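You operate a simulated robot arm through the tools that you are given. There is no shell and no other tool.

You run a simulated two-armed robot. Do the job below in one go: nothing can be reset, and whatever is moved stays where it is left.

## Task
Put the small green sieve in the steel pan on the top of the test bench. Then take the blue striped sack and leave it in the grey round pan on the top of the test bench. Then fetch the sealed blue tin from the top of the teal dust box and set it on the top of the small pallet. Then open the dial cover. The order counts. Set down upright: blue striped sack.
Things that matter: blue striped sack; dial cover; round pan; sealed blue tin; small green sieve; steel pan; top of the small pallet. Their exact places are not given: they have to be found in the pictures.

The check looks at the end state, three seconds after you hand in, the way a careful person would. Anything else that was tipped, shoved, dropped, spilled or broken makes it a failure. A push-on lid holds only when it is set on centred and level and pressed home; a screw cap is set on level and turned clockwise until tight.

## Robot
Two 6-joint arms with two-finger parallel grippers on one trunk, on a base that moves. Base frame: it is fixed to the floor where the robot stands at the start and does not move with it; the origin is under the middle of the robot, x ahead of it, y to its left, z up; the surface under the hand at the start is at about z = 0.86. Readings come in m, rad, newtons and seconds.
The left shoulder is at the start at [0.28, 0.185, 1.105], the right one opposite. With the tool pointing down near the work surface each hand reaches from about 0.56 to 0.94 m from the robot's upright axis, wherever it stands, measured 20 degrees to its own side. Places, roughly: blue striped sack [0.75, -0.25, 1]; dial cover [-6.3, -7.5, 1.2]; round pan [0.75, 0.25, 1]; sealed blue tin [-2.75, -7.5, 0.75]; small green sieve [0.5, -0.25, 1]; steel pan (20x20x6 cm) [0.7, 0.4, 0.9]; top of the small pallet (50x19 cm) [-1.98, -5.98, 0.78]. Payload 1.57 kg a hand.
The tool frame of a hand sits at the grasp point between the pads (the TCP): z along the fingers, y along the line on which they close. The tips reach 0.03 m beyond it. Largest opening 0.08 m; finger width 0.017, thickness 0.012; the body of the gripper, 0.04 by 0.082 m, starts 0.08 m behind the TCP.
Orientation is that of the tool frame in the base frame, as a unit quaternion [x, y, z, w]. With the fingers straight down and closing along the base's y, the tool's x points along the base's -x, its y along +y and its z along -z.

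## Interface
- The arms move only by the tool arm_command. It takes "left_increments", "right_increments" or both (then of equal length, played together; a hand with none holds still); each is a list of rows, each an object of numbers (a shift or turn left out is 0, a gripper value left out holds the last): "tx", "ty", "tz": the shift along the tool's x, y, z in m; "wx", "wy", "wz": the turn, a rotation vector about the tool's x, y, z in rad; "claw": the finger opening in m, from 0 to 0.08. In form: [{"tx": .., "ty": .., "tz": .., "wx": .., "wy": .., "wz": .., "claw": ..}, ...]. A call has 1 to 20 rows; each row is the pose to reach, as a shift and turn from the pose commanded when the call began, along the tool's axes at that moment. Each row takes 0.2 s and may step no farther than 0.05 m and 0.15 rad from the row before; otherwise, or with a gripper value out of range, the whole call is refused. Where a pose cannot be reached the arm comes as near as it can. A force on the tool above 40 N (or 10 N above the force at the start of the call, whichever is more), or a blocked arm, ends the call early, and 0.2 s more pass. Each finger travels about 0.153 m/s and halts on what it meets, pressing with about 31 N; the grip force reading is that of the motor and also rises with nothing between the fingers. The clock runs only during rows and for 0.2 s after the last one: add rows that repeat a pose to give the fingers time. It gives the time, the measured TCP pose, the force on the tool (base axes), the opening and the grip force at its end, in the units of the frame above (readings bear some noise), with the torque about the TCP (base axes, N m) and any sound that the robot's microphone picked up.
- Cameras (640 x 400 px; columns grow to the right, rows downward): "scene" is now at [0.2239, 0.0075, 1.5503]; the picture's right is [-0.06, -1.00, 0.00], its down [-0.76, 0.05, -0.65] and it looks along [0.65, -0.04, -0.76] (base axes); focal length 262 px, centre (320, 200). "left" rides on the left gripper at [0.072, 0.007, -0.122] in its tool frame; the picture's right is [-0.09, 1.00, 0.00], its down [-0.84, -0.08, -0.54] and it looks along [-0.54, -0.05, 0.84] (tool axes); focal length 238 px, centre (320, 200). "right" rides on the right gripper at [0.072, -0.007, -0.122] in its tool frame; the picture's right is [0.09, 1.00, 0.00], its down [-0.84, 0.08, -0.54] and it looks along [-0.54, 0.05, 0.84] (tool axes); focal length 238 px, centre (320, 200).
- get_image(camera): a new picture of that camera. The clock stands still meanwhile.
- lift_body(by): slides the trunk up (or, below 0, down) by that many m; the arms and the scene camera ride with it, the base frame stays. It gives what a move gives, with no picture.
- steer(legs): drives the robot by 1 to 6 legs, each [ahead, turn to the left] in m and rad, along the robot's own axes; the way and the turn of a leg run together, so that a leg with both is an arc; at most 1.5 m and 3.142 rad a leg. The arms and the cameras ride along, it lands a little off, and it stops where it bumps. It gives what a move gives.
- aim_head(pan, tilt): turns the head with the scene camera to pan (to the left, within 1.501 rad either way) and tilt (down, from -0.506 to 1.204), counted from straight ahead of the robot. It gives what a move gives.
- probe_pixels(camera, pixels): there is no depth. For up to 12 entries [column, row, z] of the newest picture of that camera ("zoom" is the newest enlarged one), the place [x, y] in the base frame at which the ray of that pixel passes the height z, good to about 0.002 m, but the place of the scene camera against the robot may be out by one fixed shift of up to 0.025 m in any direction. The clock stands still meanwhile.
- enlarge(camera, box): a new picture of the part [left, top, right, bottom] of that camera's present view, enlarged. The clock stands still meanwhile.
- finish_job(): hands the job in; it is judged then, once.

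Open the grippers and draw the arms clear of the work before you hand the job in, unless the task says otherwise.

The tools are called after ">>>" as name(argument=value, ...) on one line, values as JSON. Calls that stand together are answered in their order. arm_command: Moves the arms, as the interface text tells. Its arguments: {"type":"object","properties":{"left_increments":{"type":"array"},"right_increments":{"type":"array"}},"required":[]} The other tools are called the same way: lift_body (by) moves the trunk up or down; steer (legs) drives the base; aim_head (pan, tilt) turns the head that bears the scene camera; get_image (camera) takes a picture; probe_pixels (camera, pixels) gives the place at which the rays of pixels pass given heights; enlarge (camera, box) takes an enlarged picture of a part of a camera's view; finish_job () hands the job in.

At the start:

```text
time_s: 0.0
left_ee_pos: [0.5733, 0.2329, 1.2494]
left_tcp_rot: [0.0, 1.0, 0.0, 0.001]
left_force: [0.1, 0.2, -0.7]
left_torque: [0.02, -0.01, 0.01]
left_finger_gap: 0.0804
left_grasp_force: 0.0
right_ee_pos: [0.568, -0.2241, 1.2598]
right_tcp_rot: [0.0, 1.0, 0.0, 0.0]
right_force: [-0.4, 0.6, -1.0]
right_torque: [-0.02, 0.03, 0.01]
right_finger_gap: 0.0802
right_grasp_force: 0.0
trunk travel left (down, up): [-0.8, 0.19]
robot x, y, heading: [-0.0006, -0.0006, 0.002]
head pan, tilt (commanded): [-0.061, 0.866]
```

scene: 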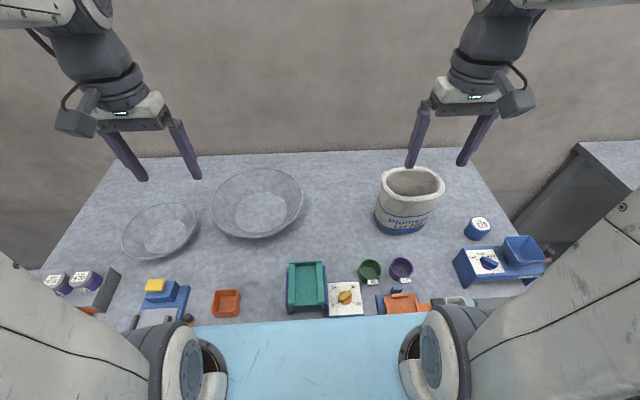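
right: 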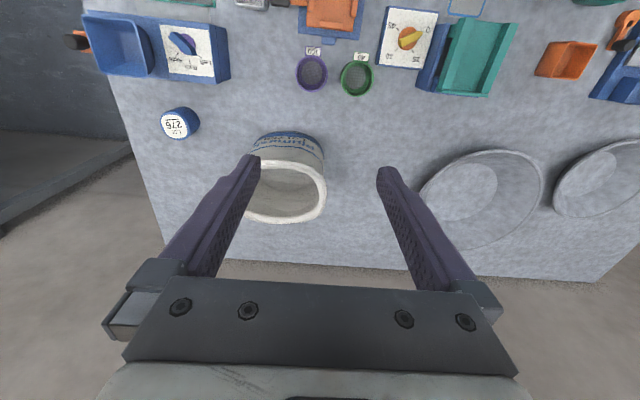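
left: 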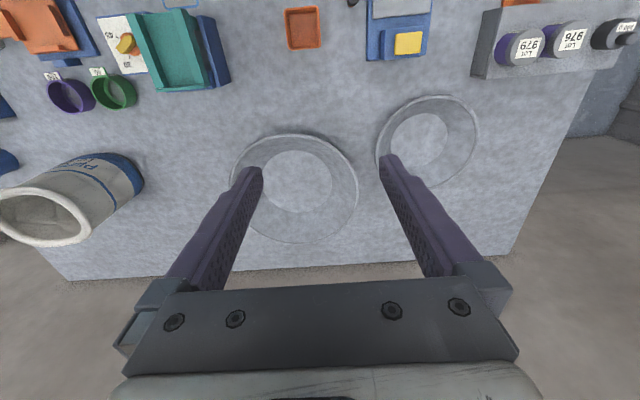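

The scene picture shows two grey pans at about (160,230) and (257,203), a white/blue sack at (408,200), and small green (370,271) and purple (401,269) sieves. I'll enlarge those areas to identify them properly.

>>> enlarge(camera="scene", box=[270, 220, 560, 330])

>>> enlarge(camera="scene", box=[30, 150, 330, 330])

>>> enlarge(camera="right", box=[220, 0, 540, 200])

>>> enlarge(camera="left", box=[220, 60, 540, 260])

```text
2.21 times, centred on (415, 275) of scene
```

zoom: 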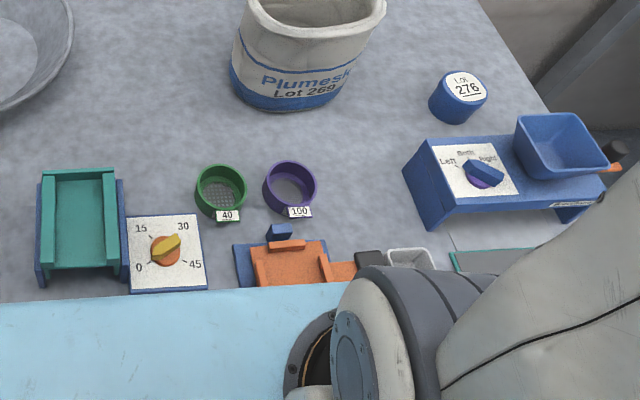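

```text
2.13 times, centred on (180, 240) of scene
```

zoom: 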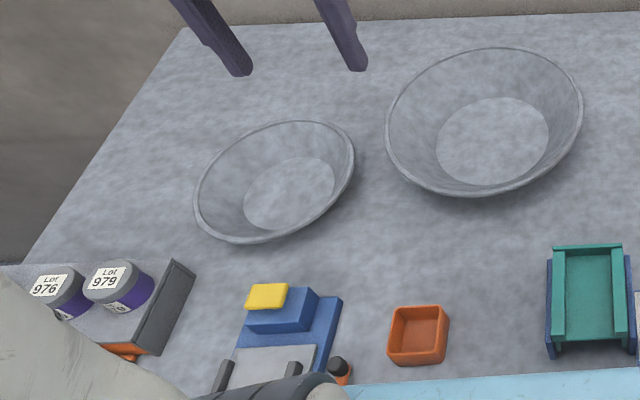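

```text
2.00 times, centred on (380, 100) of right
```

zoom: 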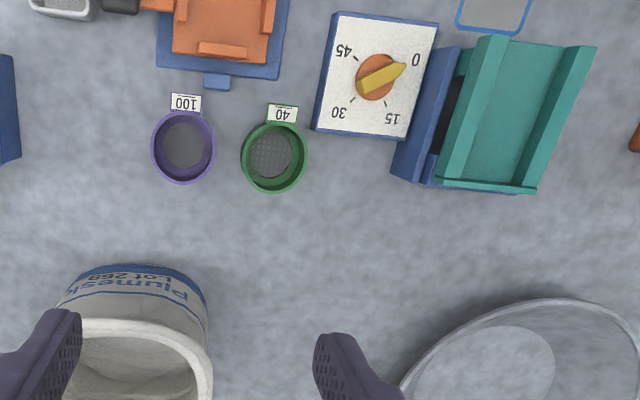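

```text
2.00 times, centred on (380, 160) of left
```

zoom: 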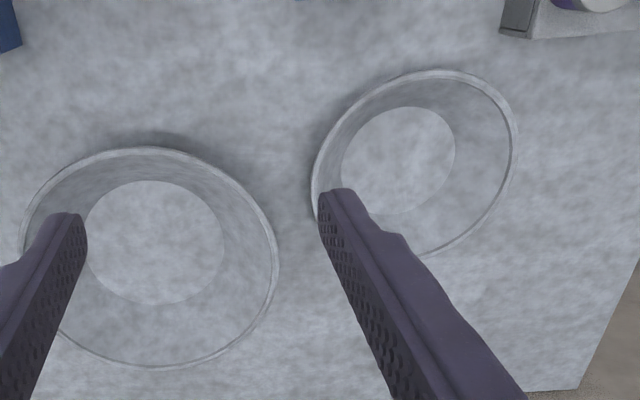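

Two pans are visible: a bigger one in the middle and a smaller one to the left. I'll probe rims and bases with the left hand camera and the sieve/sack with the right camera to get positions and sizes.

>>> probe_pixels(camera="left", pixels=[[231, 190, 0.92], [358, 190, 0.92], [295, 134, 0.92], [297, 242, 0.92], [296, 181, 0.865], [377, 160, 0.92], [478, 130, 0.92], [435, 95, 0.92], [420, 187, 0.92], [419, 140, 0.865], [115, 91, 0.88], [70, 95, 0.88]])

>>> probe_pixels(camera="right", pixels=[[341, 78, 0.88], [373, 78, 0.88], [356, 62, 0.88], [357, 96, 0.88], [296, 72, 0.88], [328, 72, 0.88], [311, 90, 0.88], [285, 135, 0.86], [250, 150, 0.86], [325, 150, 0.86], [356, 68, 0.86], [362, 57, 0.865]])

>>> get_image(camera="scene")

>>> probe_pixels(camera="scene", pixels=[[211, 205, 0.92], [303, 200, 0.92], [257, 169, 0.92], [257, 238, 0.92], [122, 235, 0.92], [196, 225, 0.92], [163, 205, 0.92], [158, 259, 0.92], [375, 219, 0.86], [423, 225, 0.86], [370, 280, 0.86], [370, 268, 0.88]])

```text
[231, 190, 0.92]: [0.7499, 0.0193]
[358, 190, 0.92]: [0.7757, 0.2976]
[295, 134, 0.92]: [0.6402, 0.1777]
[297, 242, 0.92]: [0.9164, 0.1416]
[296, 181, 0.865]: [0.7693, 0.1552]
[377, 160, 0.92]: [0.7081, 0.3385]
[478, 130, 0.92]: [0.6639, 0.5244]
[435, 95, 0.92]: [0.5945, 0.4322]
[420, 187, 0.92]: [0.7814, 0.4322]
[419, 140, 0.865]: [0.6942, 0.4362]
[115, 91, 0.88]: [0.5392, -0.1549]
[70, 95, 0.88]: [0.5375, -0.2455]
```

```text
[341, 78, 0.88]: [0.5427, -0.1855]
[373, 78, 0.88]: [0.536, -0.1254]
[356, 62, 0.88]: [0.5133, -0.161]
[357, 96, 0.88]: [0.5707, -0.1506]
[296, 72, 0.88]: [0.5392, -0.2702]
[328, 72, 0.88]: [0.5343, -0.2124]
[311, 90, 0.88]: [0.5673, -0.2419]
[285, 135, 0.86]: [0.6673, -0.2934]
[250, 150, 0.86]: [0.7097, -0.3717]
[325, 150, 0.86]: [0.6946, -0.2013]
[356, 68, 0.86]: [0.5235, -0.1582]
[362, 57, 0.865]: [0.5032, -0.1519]
```

```text
taken
```

scene: 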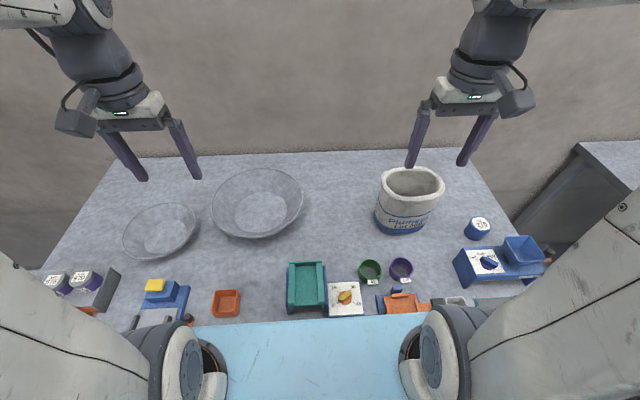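

```text
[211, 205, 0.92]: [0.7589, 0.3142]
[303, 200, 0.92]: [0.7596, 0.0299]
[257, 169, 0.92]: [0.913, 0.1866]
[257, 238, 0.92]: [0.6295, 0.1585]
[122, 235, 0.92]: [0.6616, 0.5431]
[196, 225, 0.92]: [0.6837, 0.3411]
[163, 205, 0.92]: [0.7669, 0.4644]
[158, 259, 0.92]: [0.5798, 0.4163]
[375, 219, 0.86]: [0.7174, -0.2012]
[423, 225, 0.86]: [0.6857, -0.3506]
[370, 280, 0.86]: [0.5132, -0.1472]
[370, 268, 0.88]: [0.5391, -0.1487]
```

The smaller pan (about 0.2 m, centre ≈ (0.69,0.435)) is the steel pan, and the bigger one (≈0.28 m, centre ≈ (0.77,0.16)) is the round pan. Now I look closely at the sack and the sieve.

>>> enlarge(camera="scene", box=[350, 150, 470, 245])

>>> enlarge(camera="right", box=[220, 110, 370, 230])

>>> enlarge(camera="left", box=[0, 60, 160, 260])

>>> enlarge(camera="right", box=[280, 40, 400, 115])

```text
4.21 times, centred on (410, 198) of scene
```

zoom: 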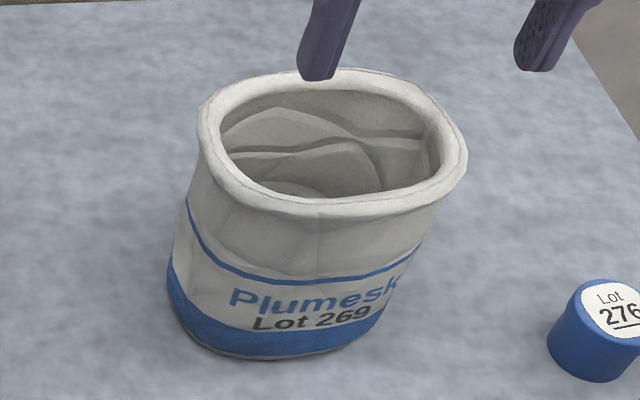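

```text
3.33 times, centred on (295, 170) of right
```

zoom: 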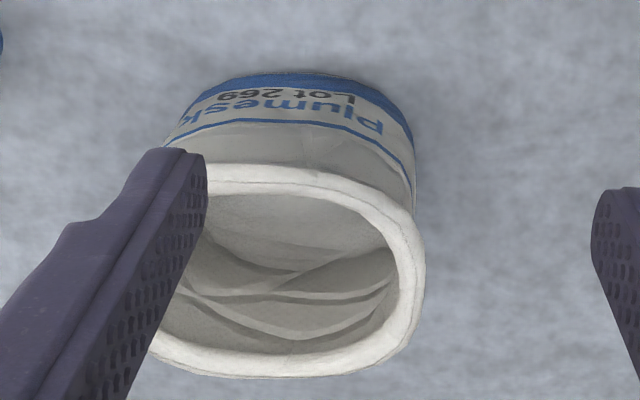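

```text
2.00 times, centred on (80, 160) of left
```

zoom: 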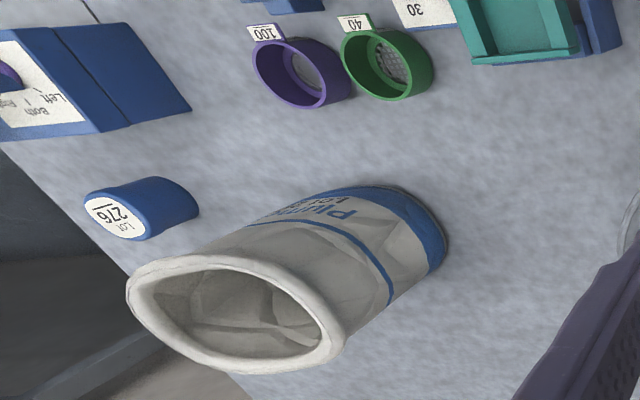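

```text
5.33 times, centred on (340, 78) of right
```

zoom: 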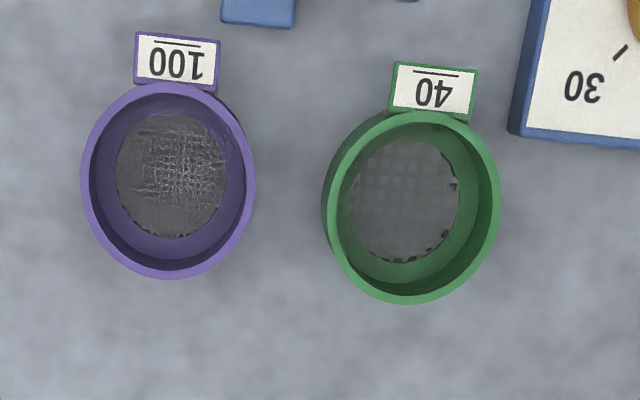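

I'll triangulate the sieve rim and sack rim with the two hand cameras by probing at several heights.

>>> probe_pixels(camera="right", pixels=[[357.1, 79.3, 0.87], [357.1, 79.3, 0.88], [357.1, 79.3, 0.89], [357.1, 79.3, 0.9], [326, 185, 0.98], [326, 185, 1.0], [326, 185, 1.02], [295, 160, 1.0], [295, 222, 1.0], [320, 130, 0.86], [284, 133, 0.86], [345, 170, 0.86]])

>>> probe_pixels(camera="left", pixels=[[113, 92.5, 0.87], [113, 92.5, 0.88], [113, 92.5, 0.89], [113, 92.5, 0.9], [91, 230, 0.98], [91, 230, 1.0], [91, 230, 1.02], [53, 190, 1.0], [57, 245, 1.0], [142, 185, 0.86], [130, 160, 0.86], [110, 153, 0.86]])

>>> probe_pixels(camera="scene", pixels=[[370, 268.5, 0.87], [370, 268.5, 0.88], [370, 268.5, 0.89], [370, 268.5, 0.9], [379, 183, 0.98], [379, 183, 1.0], [379, 183, 1.02], [443, 188, 1.0], [412, 167, 1.0], [409, 200, 1.0], [400, 233, 0.86], [373, 217, 0.86]])

```text
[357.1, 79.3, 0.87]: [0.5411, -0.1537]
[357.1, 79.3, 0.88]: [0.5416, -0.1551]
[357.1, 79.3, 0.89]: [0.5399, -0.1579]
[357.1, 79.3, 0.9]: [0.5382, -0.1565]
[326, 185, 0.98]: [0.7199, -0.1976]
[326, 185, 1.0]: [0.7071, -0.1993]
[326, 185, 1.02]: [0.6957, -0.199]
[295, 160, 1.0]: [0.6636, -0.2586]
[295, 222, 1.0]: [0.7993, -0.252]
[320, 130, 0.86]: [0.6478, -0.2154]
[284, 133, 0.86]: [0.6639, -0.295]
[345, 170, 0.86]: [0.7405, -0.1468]
```

```text
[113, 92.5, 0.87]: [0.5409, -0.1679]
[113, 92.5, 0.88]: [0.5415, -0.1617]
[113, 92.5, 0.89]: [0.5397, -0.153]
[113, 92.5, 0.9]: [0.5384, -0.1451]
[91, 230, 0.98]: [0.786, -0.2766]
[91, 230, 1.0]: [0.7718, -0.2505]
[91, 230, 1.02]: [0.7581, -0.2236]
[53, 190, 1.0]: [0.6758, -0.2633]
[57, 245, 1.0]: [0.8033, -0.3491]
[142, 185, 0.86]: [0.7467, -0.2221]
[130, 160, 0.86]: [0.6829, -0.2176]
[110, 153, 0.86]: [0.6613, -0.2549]
```

```text
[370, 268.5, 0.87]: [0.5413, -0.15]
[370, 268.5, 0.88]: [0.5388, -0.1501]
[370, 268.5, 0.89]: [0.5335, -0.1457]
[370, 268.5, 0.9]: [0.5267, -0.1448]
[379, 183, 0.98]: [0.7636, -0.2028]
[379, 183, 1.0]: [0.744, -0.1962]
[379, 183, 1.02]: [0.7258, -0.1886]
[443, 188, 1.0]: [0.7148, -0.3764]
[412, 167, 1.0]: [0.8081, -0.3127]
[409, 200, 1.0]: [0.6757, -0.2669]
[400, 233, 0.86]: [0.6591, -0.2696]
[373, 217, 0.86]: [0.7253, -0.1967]
```

The green sieve rim is at about (0.540,-0.157,0.885), Ø≈0.06, with the purple sieve close on its right, so I'll grip it on a diagonal with the left hand. First I move the right hand aside and up, out of the way.

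>>> arm_command(right_increments=[{"tx": 0.01, "ty": -0.04, "tz": -0.013}, {"tx": 0.02, "ty": -0.08, "tz": -0.026}, {"tx": 0.03, "ty": -0.12, "tz": -0.04}, {"tx": 0.04, "ty": -0.16, "tz": -0.053}, {"tx": 0.05, "ty": -0.2, "tz": -0.066}, {"tx": 0.06, "ty": -0.24, "tz": -0.08}, {"tx": 0.06, "ty": -0.24, "tz": -0.08}])

```text
time_s: 1.6
left_ee_pos: [0.5731, 0.2309, 1.2504]
left_tcp_rot: [0.001, 1.0, 0.0, 0.0]
left_force: [-0.5, -1.0, -0.7]
left_torque: [-0.01, -0.04, -0.02]
left_finger_gap: 0.0799
left_grasp_force: 0.1
right_ee_pos: [0.5056, -0.4626, 1.341]
right_tcp_rot: [0.0, 1.0, 0.0, 0.0]
right_force: [0.2, 0.6, 0.4]
right_torque: [0.01, 0.01, 0.01]
right_finger_gap: 0.0802
right_grasp_force: 0.0
trunk travel left (down, up): [-0.8, 0.19]
robot x, y, heading: [-0.0033, -0.0015, -0.0]
head pan, tilt (commanded): [-0.061, 0.866]
```

The right hand is aside at (0.51,-0.46,1.34). Now the left hand goes to above the sieve at z≈1.05 with a 45° turn, fingers opening full.

>>> arm_command(left_increments=[{"tx": 0.003, "ty": -0.032, "tz": 0.0, "wz": 0.065, "claw": 0.08}, {"tx": 0.006, "ty": -0.065, "tz": 0.02, "wz": 0.13}, {"tx": 0.009, "ty": -0.098, "tz": 0.04, "wz": 0.196}, {"tx": 0.011, "ty": -0.13, "tz": 0.055, "wz": 0.26}, {"tx": 0.014, "ty": -0.162, "tz": 0.07, "wz": 0.327}, {"tx": 0.017, "ty": -0.195, "tz": 0.085, "wz": 0.39}, {"tx": 0.02, "ty": -0.228, "tz": 0.1, "wz": 0.458}, {"tx": 0.022, "ty": -0.26, "tz": 0.12, "wz": 0.523}, {"tx": 0.025, "ty": -0.293, "tz": 0.14, "wz": 0.59}, {"tx": 0.028, "ty": -0.325, "tz": 0.16, "wz": 0.654}, {"tx": 0.031, "ty": -0.358, "tz": 0.18, "wz": 0.72}, {"tx": 0.033, "ty": -0.388, "tz": 0.2, "wz": 0.785}, {"tx": 0.033, "ty": -0.388, "tz": 0.2, "wz": 0.785}])

>>> get_image(camera="left")

>>> get_image(camera="scene")

```text
time_s: 4.4
left_ee_pos: [0.5407, -0.1569, 1.0505]
left_tcp_rot: [0.382, 0.924, 0.001, 0.0]
left_force: [0.9, 0.4, 0.1]
left_torque: [-0.01, -0.02, -0.05]
left_finger_gap: 0.08
left_grasp_force: 0.1
right_ee_pos: [0.5053, -0.4641, 1.3405]
right_tcp_rot: [0.0, 1.0, -0.001, 0.0]
right_force: [0.4, 0.5, -0.5]
right_torque: [-0.06, 0.01, 0.0]
right_finger_gap: 0.08
right_grasp_force: 0.0
trunk travel left (down, up): [-0.8, 0.19]
robot x, y, heading: [0.0004, -0.0013, 0.002]
head pan, tilt (commanded): [-0.061, 0.866]
```

```text
taken
```

left: 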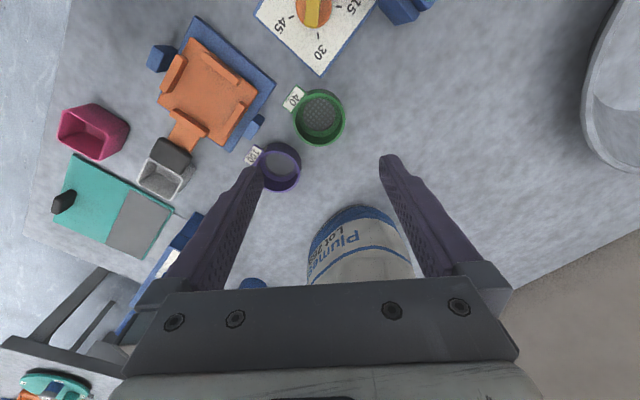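

```text
taken
```

scene: 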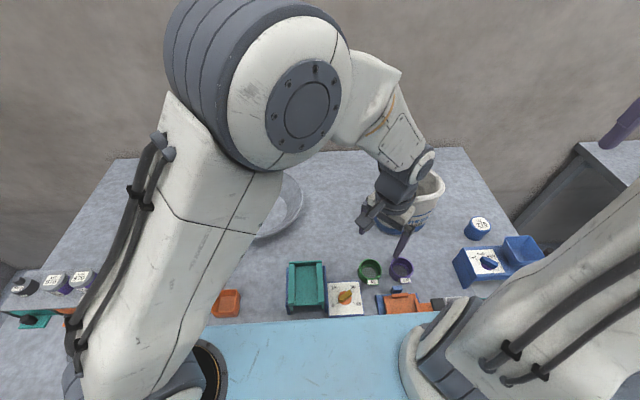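

The left camera shows the green sieve at (319,117) with its tag "40" at (293,99). I'll enlarge and probe the rim for the exact centre.

>>> enlarge(camera="left", box=[240, 70, 400, 210])

```text
2.86 times, centred on (320, 140) of left
```

zoom: 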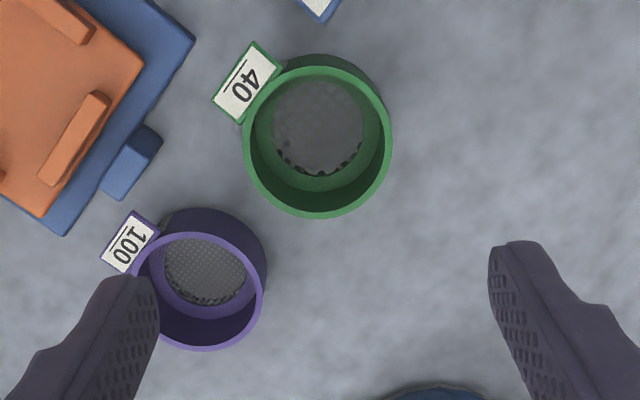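

Green rim spans zoom columns 242–391, rows 66–219; I probe its centre and edges and the purple one.

>>> probe_pixels(camera="zoom", pixels=[[317, 142, 0.88], [317, 142, 0.885], [317, 142, 0.89], [242, 140, 0.885], [391, 142, 0.885], [317, 66, 0.885], [317, 219, 0.885], [245, 80, 0.885], [240, 122, 0.88], [263, 290, 0.885], [198, 292, 0.885], [320, 175, 0.862]])

```text
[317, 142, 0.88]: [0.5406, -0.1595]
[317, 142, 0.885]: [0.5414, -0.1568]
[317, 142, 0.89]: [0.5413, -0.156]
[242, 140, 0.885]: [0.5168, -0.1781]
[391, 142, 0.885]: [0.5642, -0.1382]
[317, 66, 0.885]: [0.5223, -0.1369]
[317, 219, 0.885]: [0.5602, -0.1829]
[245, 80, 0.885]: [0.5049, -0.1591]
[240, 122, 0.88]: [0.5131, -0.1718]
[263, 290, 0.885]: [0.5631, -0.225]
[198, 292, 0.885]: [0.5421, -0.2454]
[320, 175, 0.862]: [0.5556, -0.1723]
```

The sieve centre is (0.541,-0.157), Ø≈0.061, but the tag's corner is near the left finger's path, so I turn the hand by −0.22 rad first and then descend to z≈0.895.

>>> arm_command(left_increments=[{"wz": -0.11}, {"wz": -0.22}, {"wz": -0.22, "tz": 0.035}, {"wz": -0.22, "tz": 0.07}, {"wz": -0.22, "tz": 0.1}, {"wz": -0.22, "tz": 0.125}, {"wz": -0.22, "tz": 0.14}, {"wz": -0.22, "tz": 0.14}])

>>> get_image(camera="left")

```text
time_s: 6.2
left_ee_pos: [0.5397, -0.1563, 0.9092]
left_tcp_rot: [0.279, 0.96, 0.0, 0.001]
left_force: [0.5, 0.6, 0.1]
left_torque: [0.02, 0.01, 0.02]
left_finger_gap: 0.08
left_grasp_force: 0.1
right_ee_pos: [0.5056, -0.4631, 1.3419]
right_tcp_rot: [0.0, 1.0, 0.0, 0.0]
right_force: [0.3, -0.2, 0.4]
right_torque: [0.0, -0.02, 0.0]
right_finger_gap: 0.0801
right_grasp_force: 0.0
trunk travel left (down, up): [-0.8, 0.19]
robot x, y, heading: [0.0028, -0.001, 0.003]
head pan, tilt (commanded): [-0.061, 0.866]
```

```text
taken
```

left: 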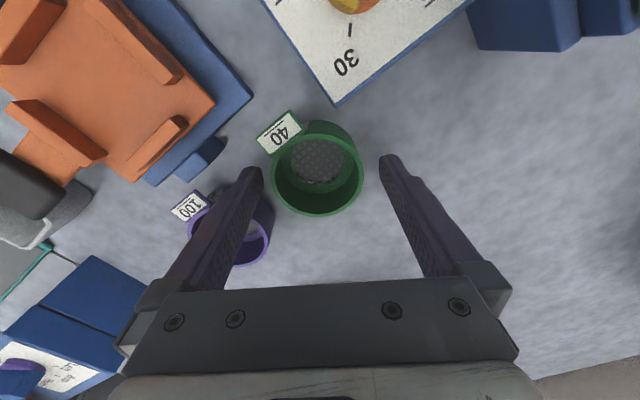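

The sieve sits centred between the fingers (rim centre (318,174), as predicted for the tool axis). I descend the last 14 mm and close.

>>> arm_command(left_increments=[{"tz": 0.007}, {"tz": 0.015}, {"tz": 0.015, "claw": 0.065}, {"tz": 0.015, "claw": 0.05}, {"tz": 0.015, "claw": 0.05}, {"tz": 0.015, "claw": 0.05}])

>>> get_image(camera="left")

```text
time_s: 7.6
left_ee_pos: [0.5392, -0.1559, 0.893]
left_tcp_rot: [0.279, 0.96, 0.0, 0.001]
left_force: [-0.3, 0.1, -0.5]
left_torque: [-0.01, -0.04, 0.0]
left_finger_gap: 0.0568
left_grasp_force: 30.5
right_ee_pos: [0.5056, -0.4641, 1.3421]
right_tcp_rot: [0.001, 1.0, 0.0, 0.0]
right_force: [0.6, -0.1, 1.4]
right_torque: [0.01, 0.0, 0.0]
right_finger_gap: 0.08
right_grasp_force: 0.0
trunk travel left (down, up): [-0.8, 0.19]
robot x, y, heading: [-0.0039, 0.0025, -0.0]
head pan, tilt (commanded): [-0.061, 0.866]
```

```text
taken
```

left: 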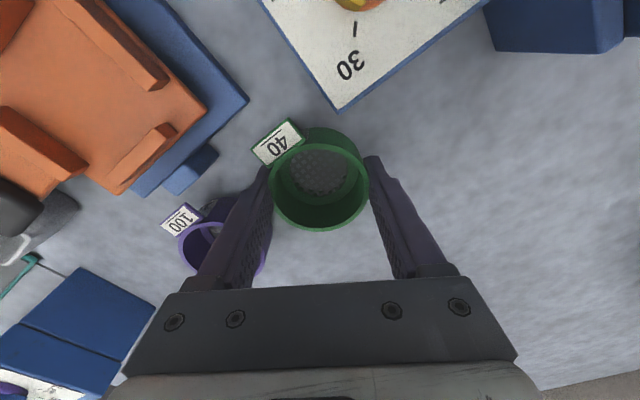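

Gripped at 0.057 m with ~30 N. I lift straight up about 0.16 m and check.

>>> arm_command(left_increments=[{"tz": -0.02}, {"tz": -0.05}, {"tz": -0.09}, {"tz": -0.13}, {"tz": -0.17}, {"tz": -0.17}])

>>> get_image(camera="left")

```text
time_s: 9.0
left_ee_pos: [0.5398, -0.1581, 1.0652]
left_tcp_rot: [0.279, 0.96, 0.0, 0.0]
left_force: [0.0, 0.6, -0.1]
left_torque: [-0.02, 0.02, -0.03]
left_finger_gap: 0.0566
left_grasp_force: 30.6
right_ee_pos: [0.5055, -0.4631, 1.3415]
right_tcp_rot: [0.0, 1.0, 0.0, 0.0]
right_force: [0.5, 0.7, -0.6]
right_torque: [-0.01, -0.01, 0.01]
right_finger_gap: 0.0797
right_grasp_force: 0.1
trunk travel left (down, up): [-0.8, 0.19]
robot x, y, heading: [-0.0027, -0.0007, -0.001]
head pan, tilt (commanded): [-0.061, 0.866]
```

```text
taken
```

left: 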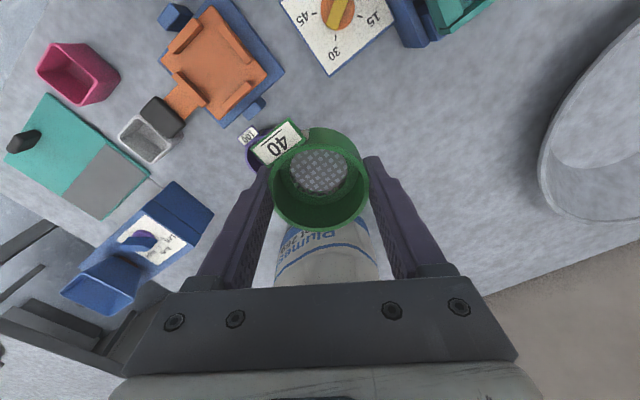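

The sieve is held level. I move over to above the steel pan (0.69,0.435) at z≈1.07, turning the hand back to square.

>>> arm_command(left_increments=[{"tx": 0.012, "ty": 0.036, "wz": -0.035}, {"tx": 0.024, "ty": 0.0725, "wz": -0.07}, {"tx": 0.036, "ty": 0.109, "wz": -0.105}, {"tx": 0.048, "ty": 0.145, "wz": -0.14}, {"tx": 0.06, "ty": 0.181, "wz": -0.175}, {"tx": 0.072, "ty": 0.2175, "wz": -0.21}, {"tx": 0.084, "ty": 0.254, "wz": -0.245}, {"tx": 0.0955, "ty": 0.29, "wz": -0.28}, {"tx": 0.1075, "ty": 0.326, "wz": -0.315}, {"tx": 0.119, "ty": 0.3625, "wz": -0.35}, {"tx": 0.131, "ty": 0.399, "wz": -0.385}, {"tx": 0.143, "ty": 0.435, "wz": -0.42}, {"tx": 0.155, "ty": 0.471, "wz": -0.455}, {"tx": 0.167, "ty": 0.5075, "wz": -0.49}, {"tx": 0.179, "ty": 0.544, "wz": -0.525}, {"tx": 0.191, "ty": 0.58, "wz": -0.56}, {"tx": 0.191, "ty": 0.58, "wz": -0.56}])

>>> get_image(camera="left")

>>> get_image(camera="scene")

```text
time_s: 12.6
left_ee_pos: [0.6917, 0.4382, 1.066]
left_tcp_rot: [0.002, 1.0, 0.0, 0.0]
left_force: [0.3, 0.4, -1.1]
left_torque: [-0.03, -0.01, 0.0]
left_finger_gap: 0.0568
left_grasp_force: 30.4
right_ee_pos: [0.505, -0.4626, 1.3423]
right_tcp_rot: [0.0, 1.0, 0.0, 0.0]
right_force: [-0.1, 0.2, -0.6]
right_torque: [0.0, 0.01, -0.02]
right_finger_gap: 0.08
right_grasp_force: 0.0
trunk travel left (down, up): [-0.8, 0.19]
robot x, y, heading: [0.0023, -0.0001, 0.004]
head pan, tilt (commanded): [-0.061, 0.866]
```

```text
taken
```

left: 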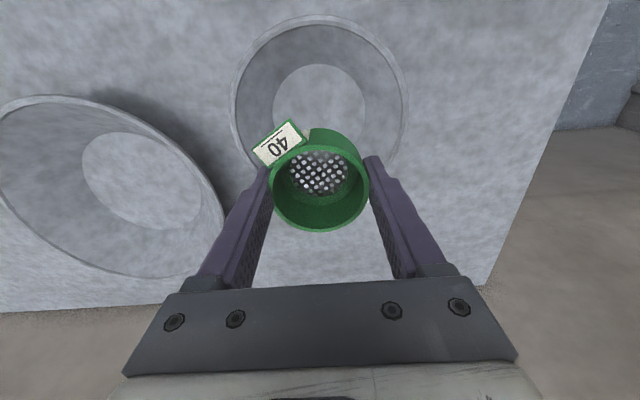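

```text
taken
```

scene: 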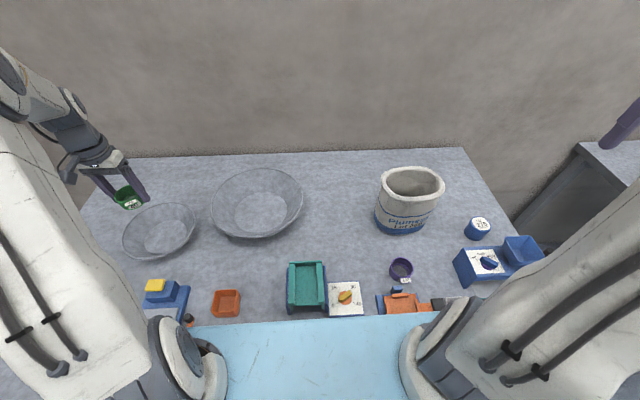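

The steel pan is under the sieve: rim columns 230–409, floor ellipse columns 272–367 with top at row 62. I probe to get its centre.

>>> probe_pixels(camera="left", pixels=[[230, 90, 0.92], [409, 90, 0.92], [319, 15, 0.92], [230, 90, 0.91], [409, 90, 0.91], [319, 15, 0.91], [272, 100, 0.864], [367, 100, 0.864], [319, 62, 0.864], [320, 130, 0.864]])

>>> enlarge(camera="left", box=[220, 5, 420, 140])

```text
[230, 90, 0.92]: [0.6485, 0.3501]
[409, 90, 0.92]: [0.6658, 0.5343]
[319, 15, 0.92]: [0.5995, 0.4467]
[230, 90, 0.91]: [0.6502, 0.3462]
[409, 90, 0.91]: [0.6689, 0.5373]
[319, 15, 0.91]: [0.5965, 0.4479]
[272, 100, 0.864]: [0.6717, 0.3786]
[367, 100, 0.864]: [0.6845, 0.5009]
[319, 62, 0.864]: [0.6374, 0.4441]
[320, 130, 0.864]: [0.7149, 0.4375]
```

```text
2.96 times, centred on (320, 72) of left
```

zoom: 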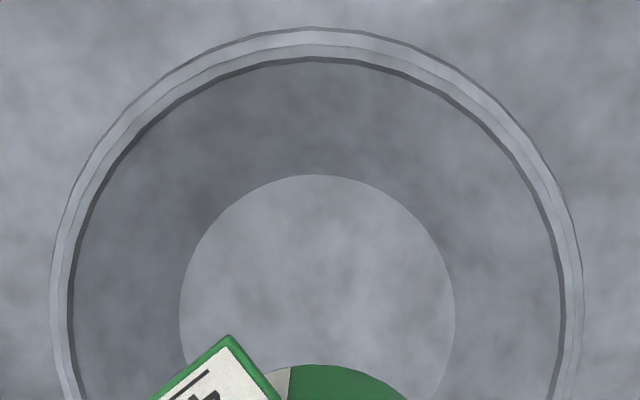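

The pan's centre comes out at about (0.696,0.440) with a floor radius of ~0.06. I shift 4 mm ahead and lower the sieve to ~10 mm over the pan floor.

>>> arm_command(left_increments=[{"tx": -0.004, "ty": 0.001, "tz": 0.03}, {"tx": -0.004, "ty": 0.001, "tz": 0.07}, {"tx": -0.004, "ty": 0.001, "tz": 0.11}, {"tx": -0.004, "ty": 0.001, "tz": 0.14}, {"tx": -0.004, "ty": 0.001, "tz": 0.155}, {"tx": -0.004, "ty": 0.001, "tz": 0.163}, {"tx": -0.004, "ty": 0.001, "tz": 0.163}])

>>> get_image(camera="left")

>>> enlarge(camera="scene", box=[60, 130, 280, 280])

```text
time_s: 14.2
left_ee_pos: [0.6949, 0.4367, 0.9019]
left_tcp_rot: [0.002, 1.0, -0.001, 0.0]
left_force: [0.4, -0.4, 0.6]
left_torque: [-0.02, 0.02, 0.02]
left_finger_gap: 0.0568
left_grasp_force: 30.9
right_ee_pos: [0.5069, -0.4629, 1.3405]
right_tcp_rot: [0.0, 1.0, 0.0, 0.0]
right_force: [0.6, -0.7, -0.2]
right_torque: [0.01, -0.02, -0.04]
right_finger_gap: 0.08
right_grasp_force: 0.1
trunk travel left (down, up): [-0.8, 0.19]
robot x, y, heading: [0.0044, -0.0022, 0.003]
head pan, tilt (commanded): [-0.061, 0.866]
```

```text
taken
```

left: 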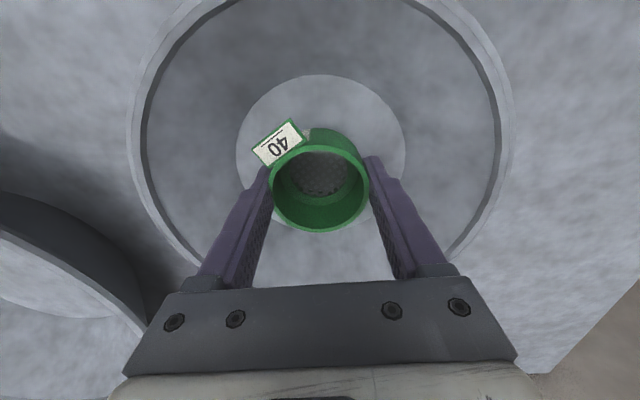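

```text
2.67 times, centred on (170, 205) of scene
```

zoom: 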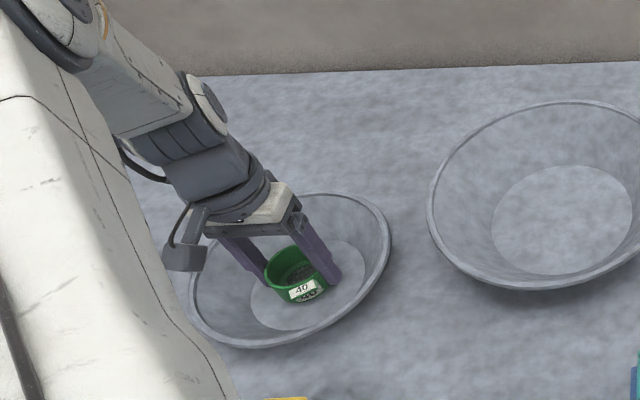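

The sieve is centred inside the pan's floor circle. I lower a further 5 mm in small steps while watching the force.

>>> arm_command(left_increments=[{"tz": 0.002}, {"tz": 0.004}, {"tz": 0.005}])

```text
time_s: 15.0
left_ee_pos: [0.6936, 0.4369, 0.8981]
left_tcp_rot: [0.003, 1.0, 0.001, 0.001]
left_force: [-0.1, -5.1, 14.8]
left_torque: [-0.17, 0.03, -0.01]
left_finger_gap: 0.0567
left_grasp_force: 30.8
right_ee_pos: [0.505, -0.4643, 1.3421]
right_tcp_rot: [0.0, 1.0, -0.001, 0.0]
right_force: [-0.1, 0.3, 0.1]
right_torque: [-0.01, -0.01, -0.01]
right_finger_gap: 0.0801
right_grasp_force: 0.0
trunk travel left (down, up): [-0.8, 0.19]
robot x, y, heading: [-0.001, 0.0004, 0.009]
head pan, tilt (commanded): [-0.061, 0.866]
```

Contact (≈15 N up): the sieve is on the pan floor. I ease 1 mm up and open the fingers to 0.07, then rise.

>>> arm_command(left_increments=[{"tz": -0.001}, {"tz": -0.001, "claw": 0.064}, {"tz": -0.001, "claw": 0.07}, {"tz": -0.001, "claw": 0.07}, {"tz": -0.001, "claw": 0.07}])

>>> get_image(camera="left")

```text
time_s: 16.2
left_ee_pos: [0.6938, 0.437, 0.8976]
left_tcp_rot: [0.003, 1.0, 0.0, -0.001]
left_force: [-0.7, -0.3, 0.1]
left_torque: [-0.01, 0.04, 0.0]
left_finger_gap: 0.07
left_grasp_force: 0.1
right_ee_pos: [0.5055, -0.4628, 1.3405]
right_tcp_rot: [0.0, 1.0, 0.001, 0.0]
right_force: [0.5, -0.3, -0.7]
right_torque: [0.0, -0.04, -0.01]
right_finger_gap: 0.08
right_grasp_force: 0.1
trunk travel left (down, up): [-0.8, 0.19]
robot x, y, heading: [-0.001, 0.0034, 0.004]
head pan, tilt (commanded): [-0.061, 0.866]
```

```text
taken
```

left: 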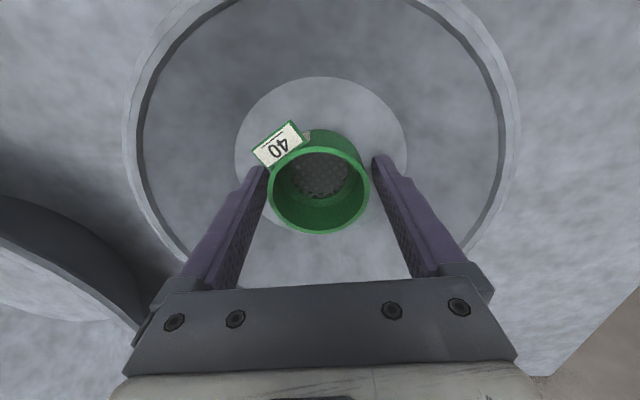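

The fingers are free of the sieve. I rise straight up 0.2 m and look back down at it.

>>> arm_command(left_increments=[{"tz": -0.015}, {"tz": -0.05}, {"tz": -0.09}, {"tz": -0.13}, {"tz": -0.17}, {"tz": -0.2}, {"tz": -0.2}])

>>> get_image(camera="left")

```text
time_s: 17.8
left_ee_pos: [0.6948, 0.437, 1.0985]
left_tcp_rot: [0.003, 1.0, 0.0, 0.0]
left_force: [0.3, 0.4, -0.2]
left_torque: [0.0, 0.01, 0.02]
left_finger_gap: 0.0701
left_grasp_force: 0.2
right_ee_pos: [0.5047, -0.4621, 1.3415]
right_tcp_rot: [-0.001, 1.0, 0.0, 0.0]
right_force: [0.0, -0.1, 0.1]
right_torque: [-0.02, 0.03, 0.01]
right_finger_gap: 0.0803
right_grasp_force: 0.0
trunk travel left (down, up): [-0.8, 0.19]
robot x, y, heading: [0.0006, 0.0022, -0.003]
head pan, tilt (commanded): [-0.061, 0.866]
```

```text
taken
```

left: 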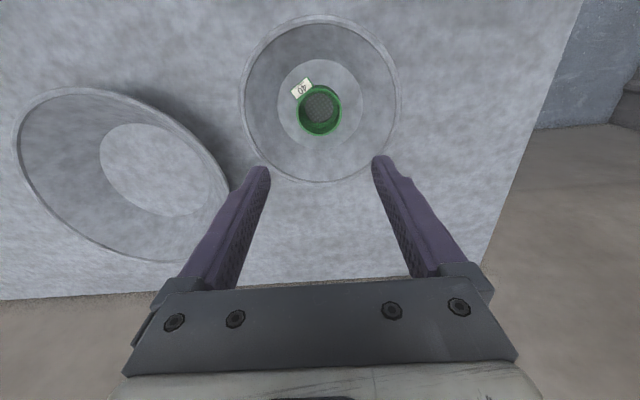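

The sieve stands upright in the steel pan. Now the left hand withdraws up and back, while the right hand moves to z≈1.25 near the sack with a −90° turn so it can grip the sack's near wall along base x.

>>> arm_command(left_increments=[{"tx": 0.024, "ty": 0.004, "tz": -0.03}, {"tx": 0.048, "ty": 0.008, "tz": -0.06}, {"tx": 0.072, "ty": 0.012, "tz": -0.09}, {"tx": 0.096, "ty": 0.016, "tz": -0.12}, {"tx": 0.12, "ty": 0.02, "tz": -0.15}, {"tx": 0.144, "ty": 0.024, "tz": -0.18}, {"tx": 0.168, "ty": 0.028, "tz": -0.21}, {"tx": 0.19, "ty": 0.03, "tz": -0.24}, {"tx": 0.19, "ty": 0.03, "tz": -0.24}, {"tx": 0.19, "ty": 0.03, "tz": -0.24}, {"tx": 0.19, "ty": 0.03, "tz": -0.24}, {"tx": 0.19, "ty": 0.03, "tz": -0.24}, {"tx": 0.19, "ty": 0.03, "tz": -0.24}], right_increments=[{"tx": -0.008, "ty": 0.015, "tz": 0.0075, "wz": -0.131}, {"tx": -0.016, "ty": 0.03, "tz": 0.015, "wz": -0.262}, {"tx": -0.024, "ty": 0.0445, "tz": 0.0225, "wz": -0.393}, {"tx": -0.032, "ty": 0.0595, "tz": 0.03, "wz": -0.524}, {"tx": -0.04, "ty": 0.074, "tz": 0.0375, "wz": -0.655}, {"tx": -0.0475, "ty": 0.089, "tz": 0.045, "wz": -0.785}, {"tx": -0.055, "ty": 0.104, "tz": 0.0525, "wz": -0.916}, {"tx": -0.063, "ty": 0.1185, "tz": 0.06, "wz": -1.047}, {"tx": -0.071, "ty": 0.1335, "tz": 0.0675, "wz": -1.178}, {"tx": -0.079, "ty": 0.148, "tz": 0.075, "wz": -1.309}, {"tx": -0.087, "ty": 0.163, "tz": 0.0825, "wz": -1.44}, {"tx": -0.095, "ty": 0.178, "tz": 0.09, "wz": -1.571}, {"tx": -0.095, "ty": 0.178, "tz": 0.09, "wz": -1.571}])

>>> get_image(camera="right")

>>> get_image(camera="scene")

```text
time_s: 20.6
left_ee_pos: [0.5034, 0.468, 1.3388]
left_tcp_rot: [0.002, 1.0, 0.001, -0.001]
left_force: [-0.4, 0.1, 0.4]
left_torque: [-0.05, -0.05, 0.01]
left_finger_gap: 0.0698
left_grasp_force: 0.0
right_ee_pos: [0.6019, -0.2855, 1.2545]
right_tcp_rot: [0.707, -0.707, 0.0, 0.0]
right_force: [-0.5, 0.4, -0.6]
right_torque: [0.0, 0.01, -0.03]
right_finger_gap: 0.08
right_grasp_force: 0.1
trunk travel left (down, up): [-0.8, 0.19]
robot x, y, heading: [-0.0012, 0.0035, -0.002]
head pan, tilt (commanded): [-0.061, 0.866]
```

```text
taken
```

right: 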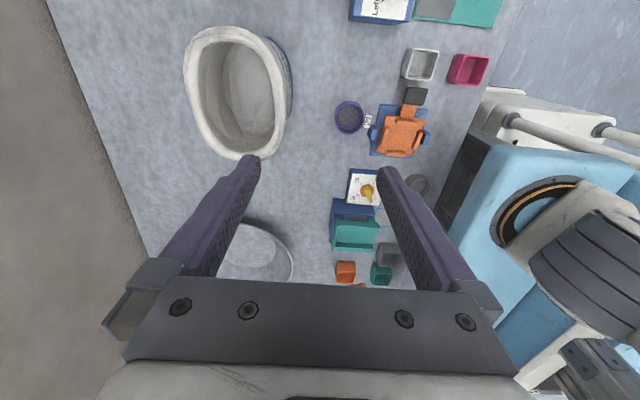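

```text
taken
```

scene: 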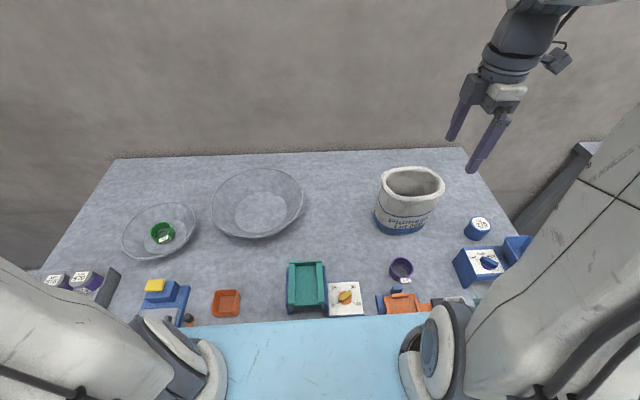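

The sack now shows from above at (240,92) in the right camera. I enlarge it to see the opening and rim and probe edges.

>>> enlarge(camera="right", box=[165, 10, 325, 170])

```text
2.50 times, centred on (245, 90) of right
```

zoom: 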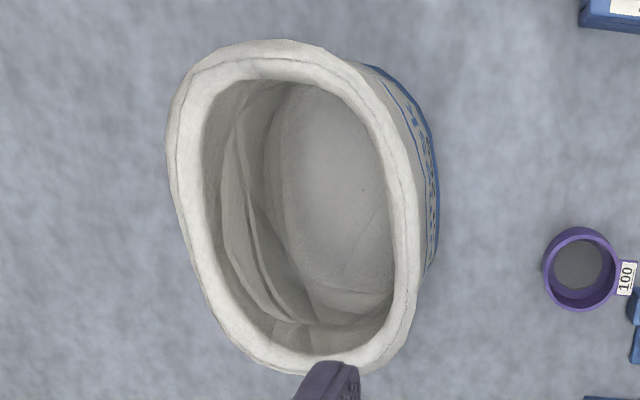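

I probe the near wall rim (zoom columns 388–420 at row 200) and the outline at candidate rim heights.

>>> probe_pixels(camera="zoom", pixels=[[420, 200, 1.0], [388, 200, 1.0], [420, 200, 0.98], [388, 200, 0.98], [167, 120, 1.0], [240, 40, 1.0], [330, 372, 1.0], [360, 90, 1.0], [405, 300, 1.0], [438, 180, 0.87], [425, 270, 0.87], [385, 75, 0.87]])

>>> enlarge(camera="scene", box=[350, 150, 470, 245])

```text
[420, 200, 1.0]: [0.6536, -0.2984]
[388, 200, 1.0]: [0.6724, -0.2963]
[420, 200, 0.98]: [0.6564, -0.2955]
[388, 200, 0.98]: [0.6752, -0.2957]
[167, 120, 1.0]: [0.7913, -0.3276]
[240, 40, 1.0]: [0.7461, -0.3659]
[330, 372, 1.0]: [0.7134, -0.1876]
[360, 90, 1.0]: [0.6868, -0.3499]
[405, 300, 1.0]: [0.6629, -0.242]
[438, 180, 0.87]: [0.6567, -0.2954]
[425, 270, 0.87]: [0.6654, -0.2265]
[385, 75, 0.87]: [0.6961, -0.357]
```

```text
4.21 times, centred on (410, 198) of scene
```

zoom: 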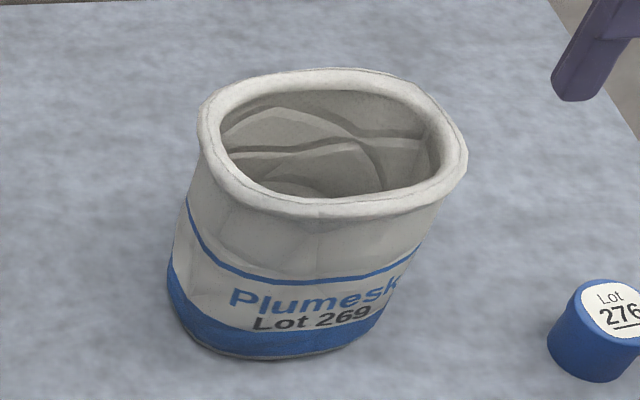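

The near wall's rim is at x≈0.654–0.672, y≈-0.28, and its top is around z≈1.01–1.02. I move the open hand over it (TCP z≈1.075, tips ≈1.045) to verify before entering.

>>> arm_command(right_increments=[{"tx": -0.002, "ty": -0.02, "tz": 0.02}, {"tx": -0.004, "ty": -0.04, "tz": 0.05}, {"tx": -0.0085, "ty": -0.061, "tz": 0.09}, {"tx": -0.0085, "ty": -0.061, "tz": 0.13}, {"tx": -0.0085, "ty": -0.061, "tz": 0.165}, {"tx": -0.0085, "ty": -0.061, "tz": 0.175}, {"tx": -0.0085, "ty": -0.061, "tz": 0.175}])

>>> get_image(camera="right")

>>> enlarge(camera="scene", box=[340, 110, 480, 245])

>>> get_image(camera="left")

```text
time_s: 22.2
left_ee_pos: [0.5026, 0.4667, 1.3401]
left_tcp_rot: [0.003, 1.0, 0.0, 0.0]
left_force: [-0.1, 0.2, 0.0]
left_torque: [0.0, 0.0, 0.03]
left_finger_gap: 0.0702
left_grasp_force: 0.0
right_ee_pos: [0.662, -0.2782, 1.0761]
right_tcp_rot: [-0.707, 0.707, 0.0, 0.0]
right_force: [0.1, 0.2, 0.7]
right_torque: [0.0, 0.0, -0.02]
right_finger_gap: 0.08
right_grasp_force: 0.0
trunk travel left (down, up): [-0.8, 0.19]
robot x, y, heading: [-0.0002, -0.0005, -0.003]
head pan, tilt (commanded): [-0.061, 0.866]
```

```text
taken
```

right: 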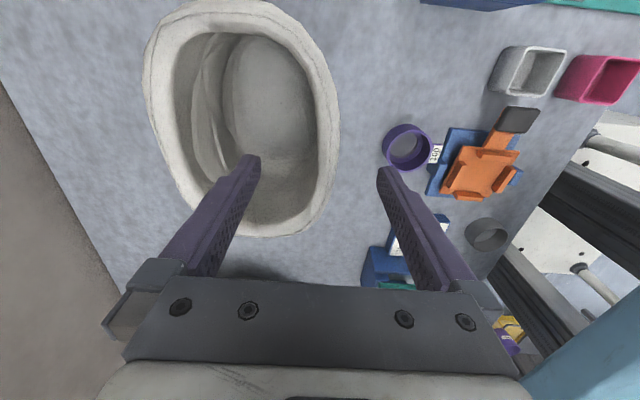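

```text
2.96 times, centred on (410, 178) of scene
```

zoom: 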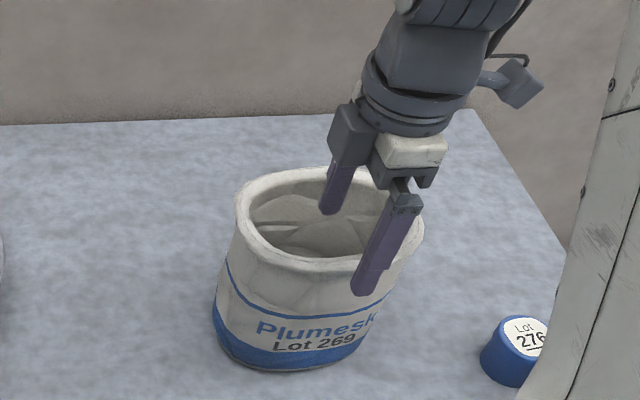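

```text
taken
```

left: 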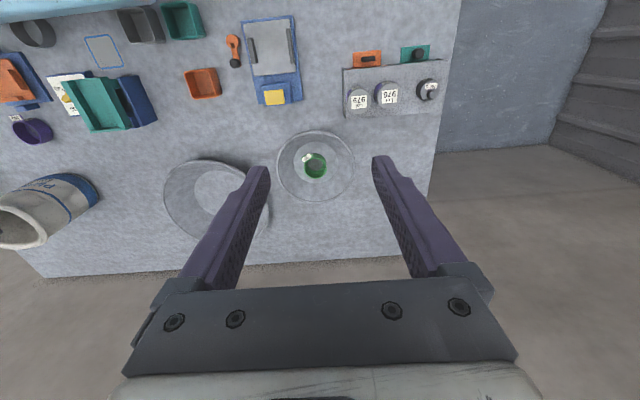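

The near rim's centre is at about column 327 where the tool axis projects to ~321, so I shift ~5 mm back (−x) and lower 5 cm, then check.

>>> arm_command(right_increments=[{"ty": 0.005}, {"ty": 0.005, "tz": 0.02}, {"ty": 0.005, "tz": 0.04}, {"ty": 0.005, "tz": 0.055}, {"ty": 0.005, "tz": 0.055}])

>>> get_image(camera="right")

>>> enlarge(camera="scene", box=[340, 110, 480, 245])

```text
time_s: 23.4
left_ee_pos: [0.5038, 0.467, 1.3401]
left_tcp_rot: [0.002, 1.0, 0.001, 0.0]
left_force: [0.6, 0.2, 0.2]
left_torque: [0.0, 0.0, 0.0]
left_finger_gap: 0.0698
left_grasp_force: 0.1
right_ee_pos: [0.6572, -0.2768, 1.0215]
right_tcp_rot: [0.707, -0.707, 0.0, 0.0]
right_force: [0.4, -0.8, -1.1]
right_torque: [-0.03, -0.02, -0.02]
right_finger_gap: 0.0802
right_grasp_force: 0.1
trunk travel left (down, up): [-0.8, 0.19]
robot x, y, heading: [0.0005, 0.0001, 0.007]
head pan, tilt (commanded): [-0.061, 0.866]
```

```text
taken
```

right: 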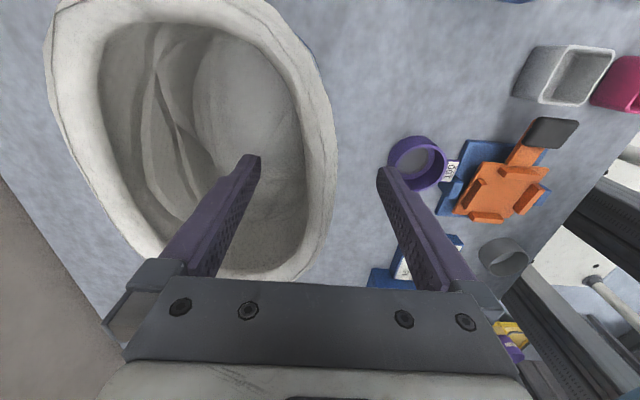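

```text
2.96 times, centred on (410, 178) of scene
```

zoom: 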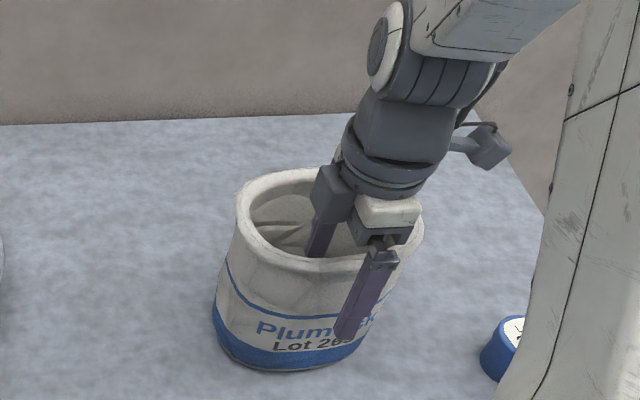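

The wall is centred between the fingers now. I lower another 4 cm (TCP ≈0.98, tips ≈0.95) and close on the wall slowly.

>>> arm_command(right_increments=[{"tz": 0.02}, {"tz": 0.042}, {"tz": 0.042, "claw": 0.06}, {"tz": 0.042, "claw": 0.045}, {"tz": 0.042, "claw": 0.03}, {"tz": 0.042, "claw": 0.015}, {"tz": 0.042, "claw": 0.005}, {"tz": 0.042, "claw": 0.005}])

>>> get_image(camera="right")

>>> enlarge(camera="scene", box=[340, 110, 480, 245])

```text
time_s: 25.2
left_ee_pos: [0.5035, 0.4669, 1.3392]
left_tcp_rot: [0.002, 1.0, 0.0, 0.0]
left_force: [-0.2, 0.1, 0.2]
left_torque: [0.01, -0.02, -0.04]
left_finger_gap: 0.0697
left_grasp_force: 0.0
right_ee_pos: [0.6546, -0.2769, 0.9798]
right_tcp_rot: [0.707, -0.707, -0.001, 0.001]
right_force: [0.0, 0.4, 0.7]
right_torque: [-0.06, 0.03, -0.02]
right_finger_gap: 0.0071
right_grasp_force: 26.4
trunk travel left (down, up): [-0.8, 0.19]
robot x, y, heading: [0.0009, -0.002, 0.001]
head pan, tilt (commanded): [-0.061, 0.866]
```

```text
taken
```

right: 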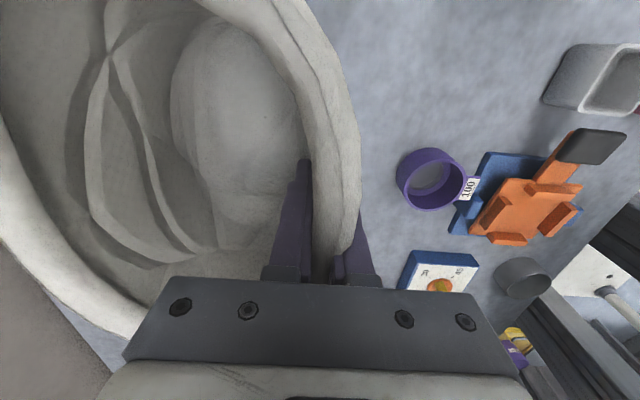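

```text
2.96 times, centred on (410, 178) of scene
```

zoom: 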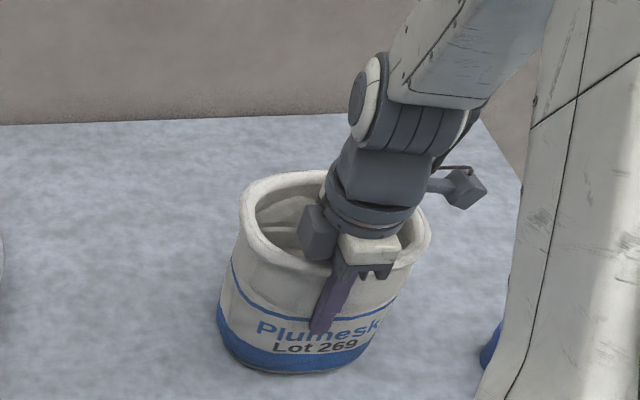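

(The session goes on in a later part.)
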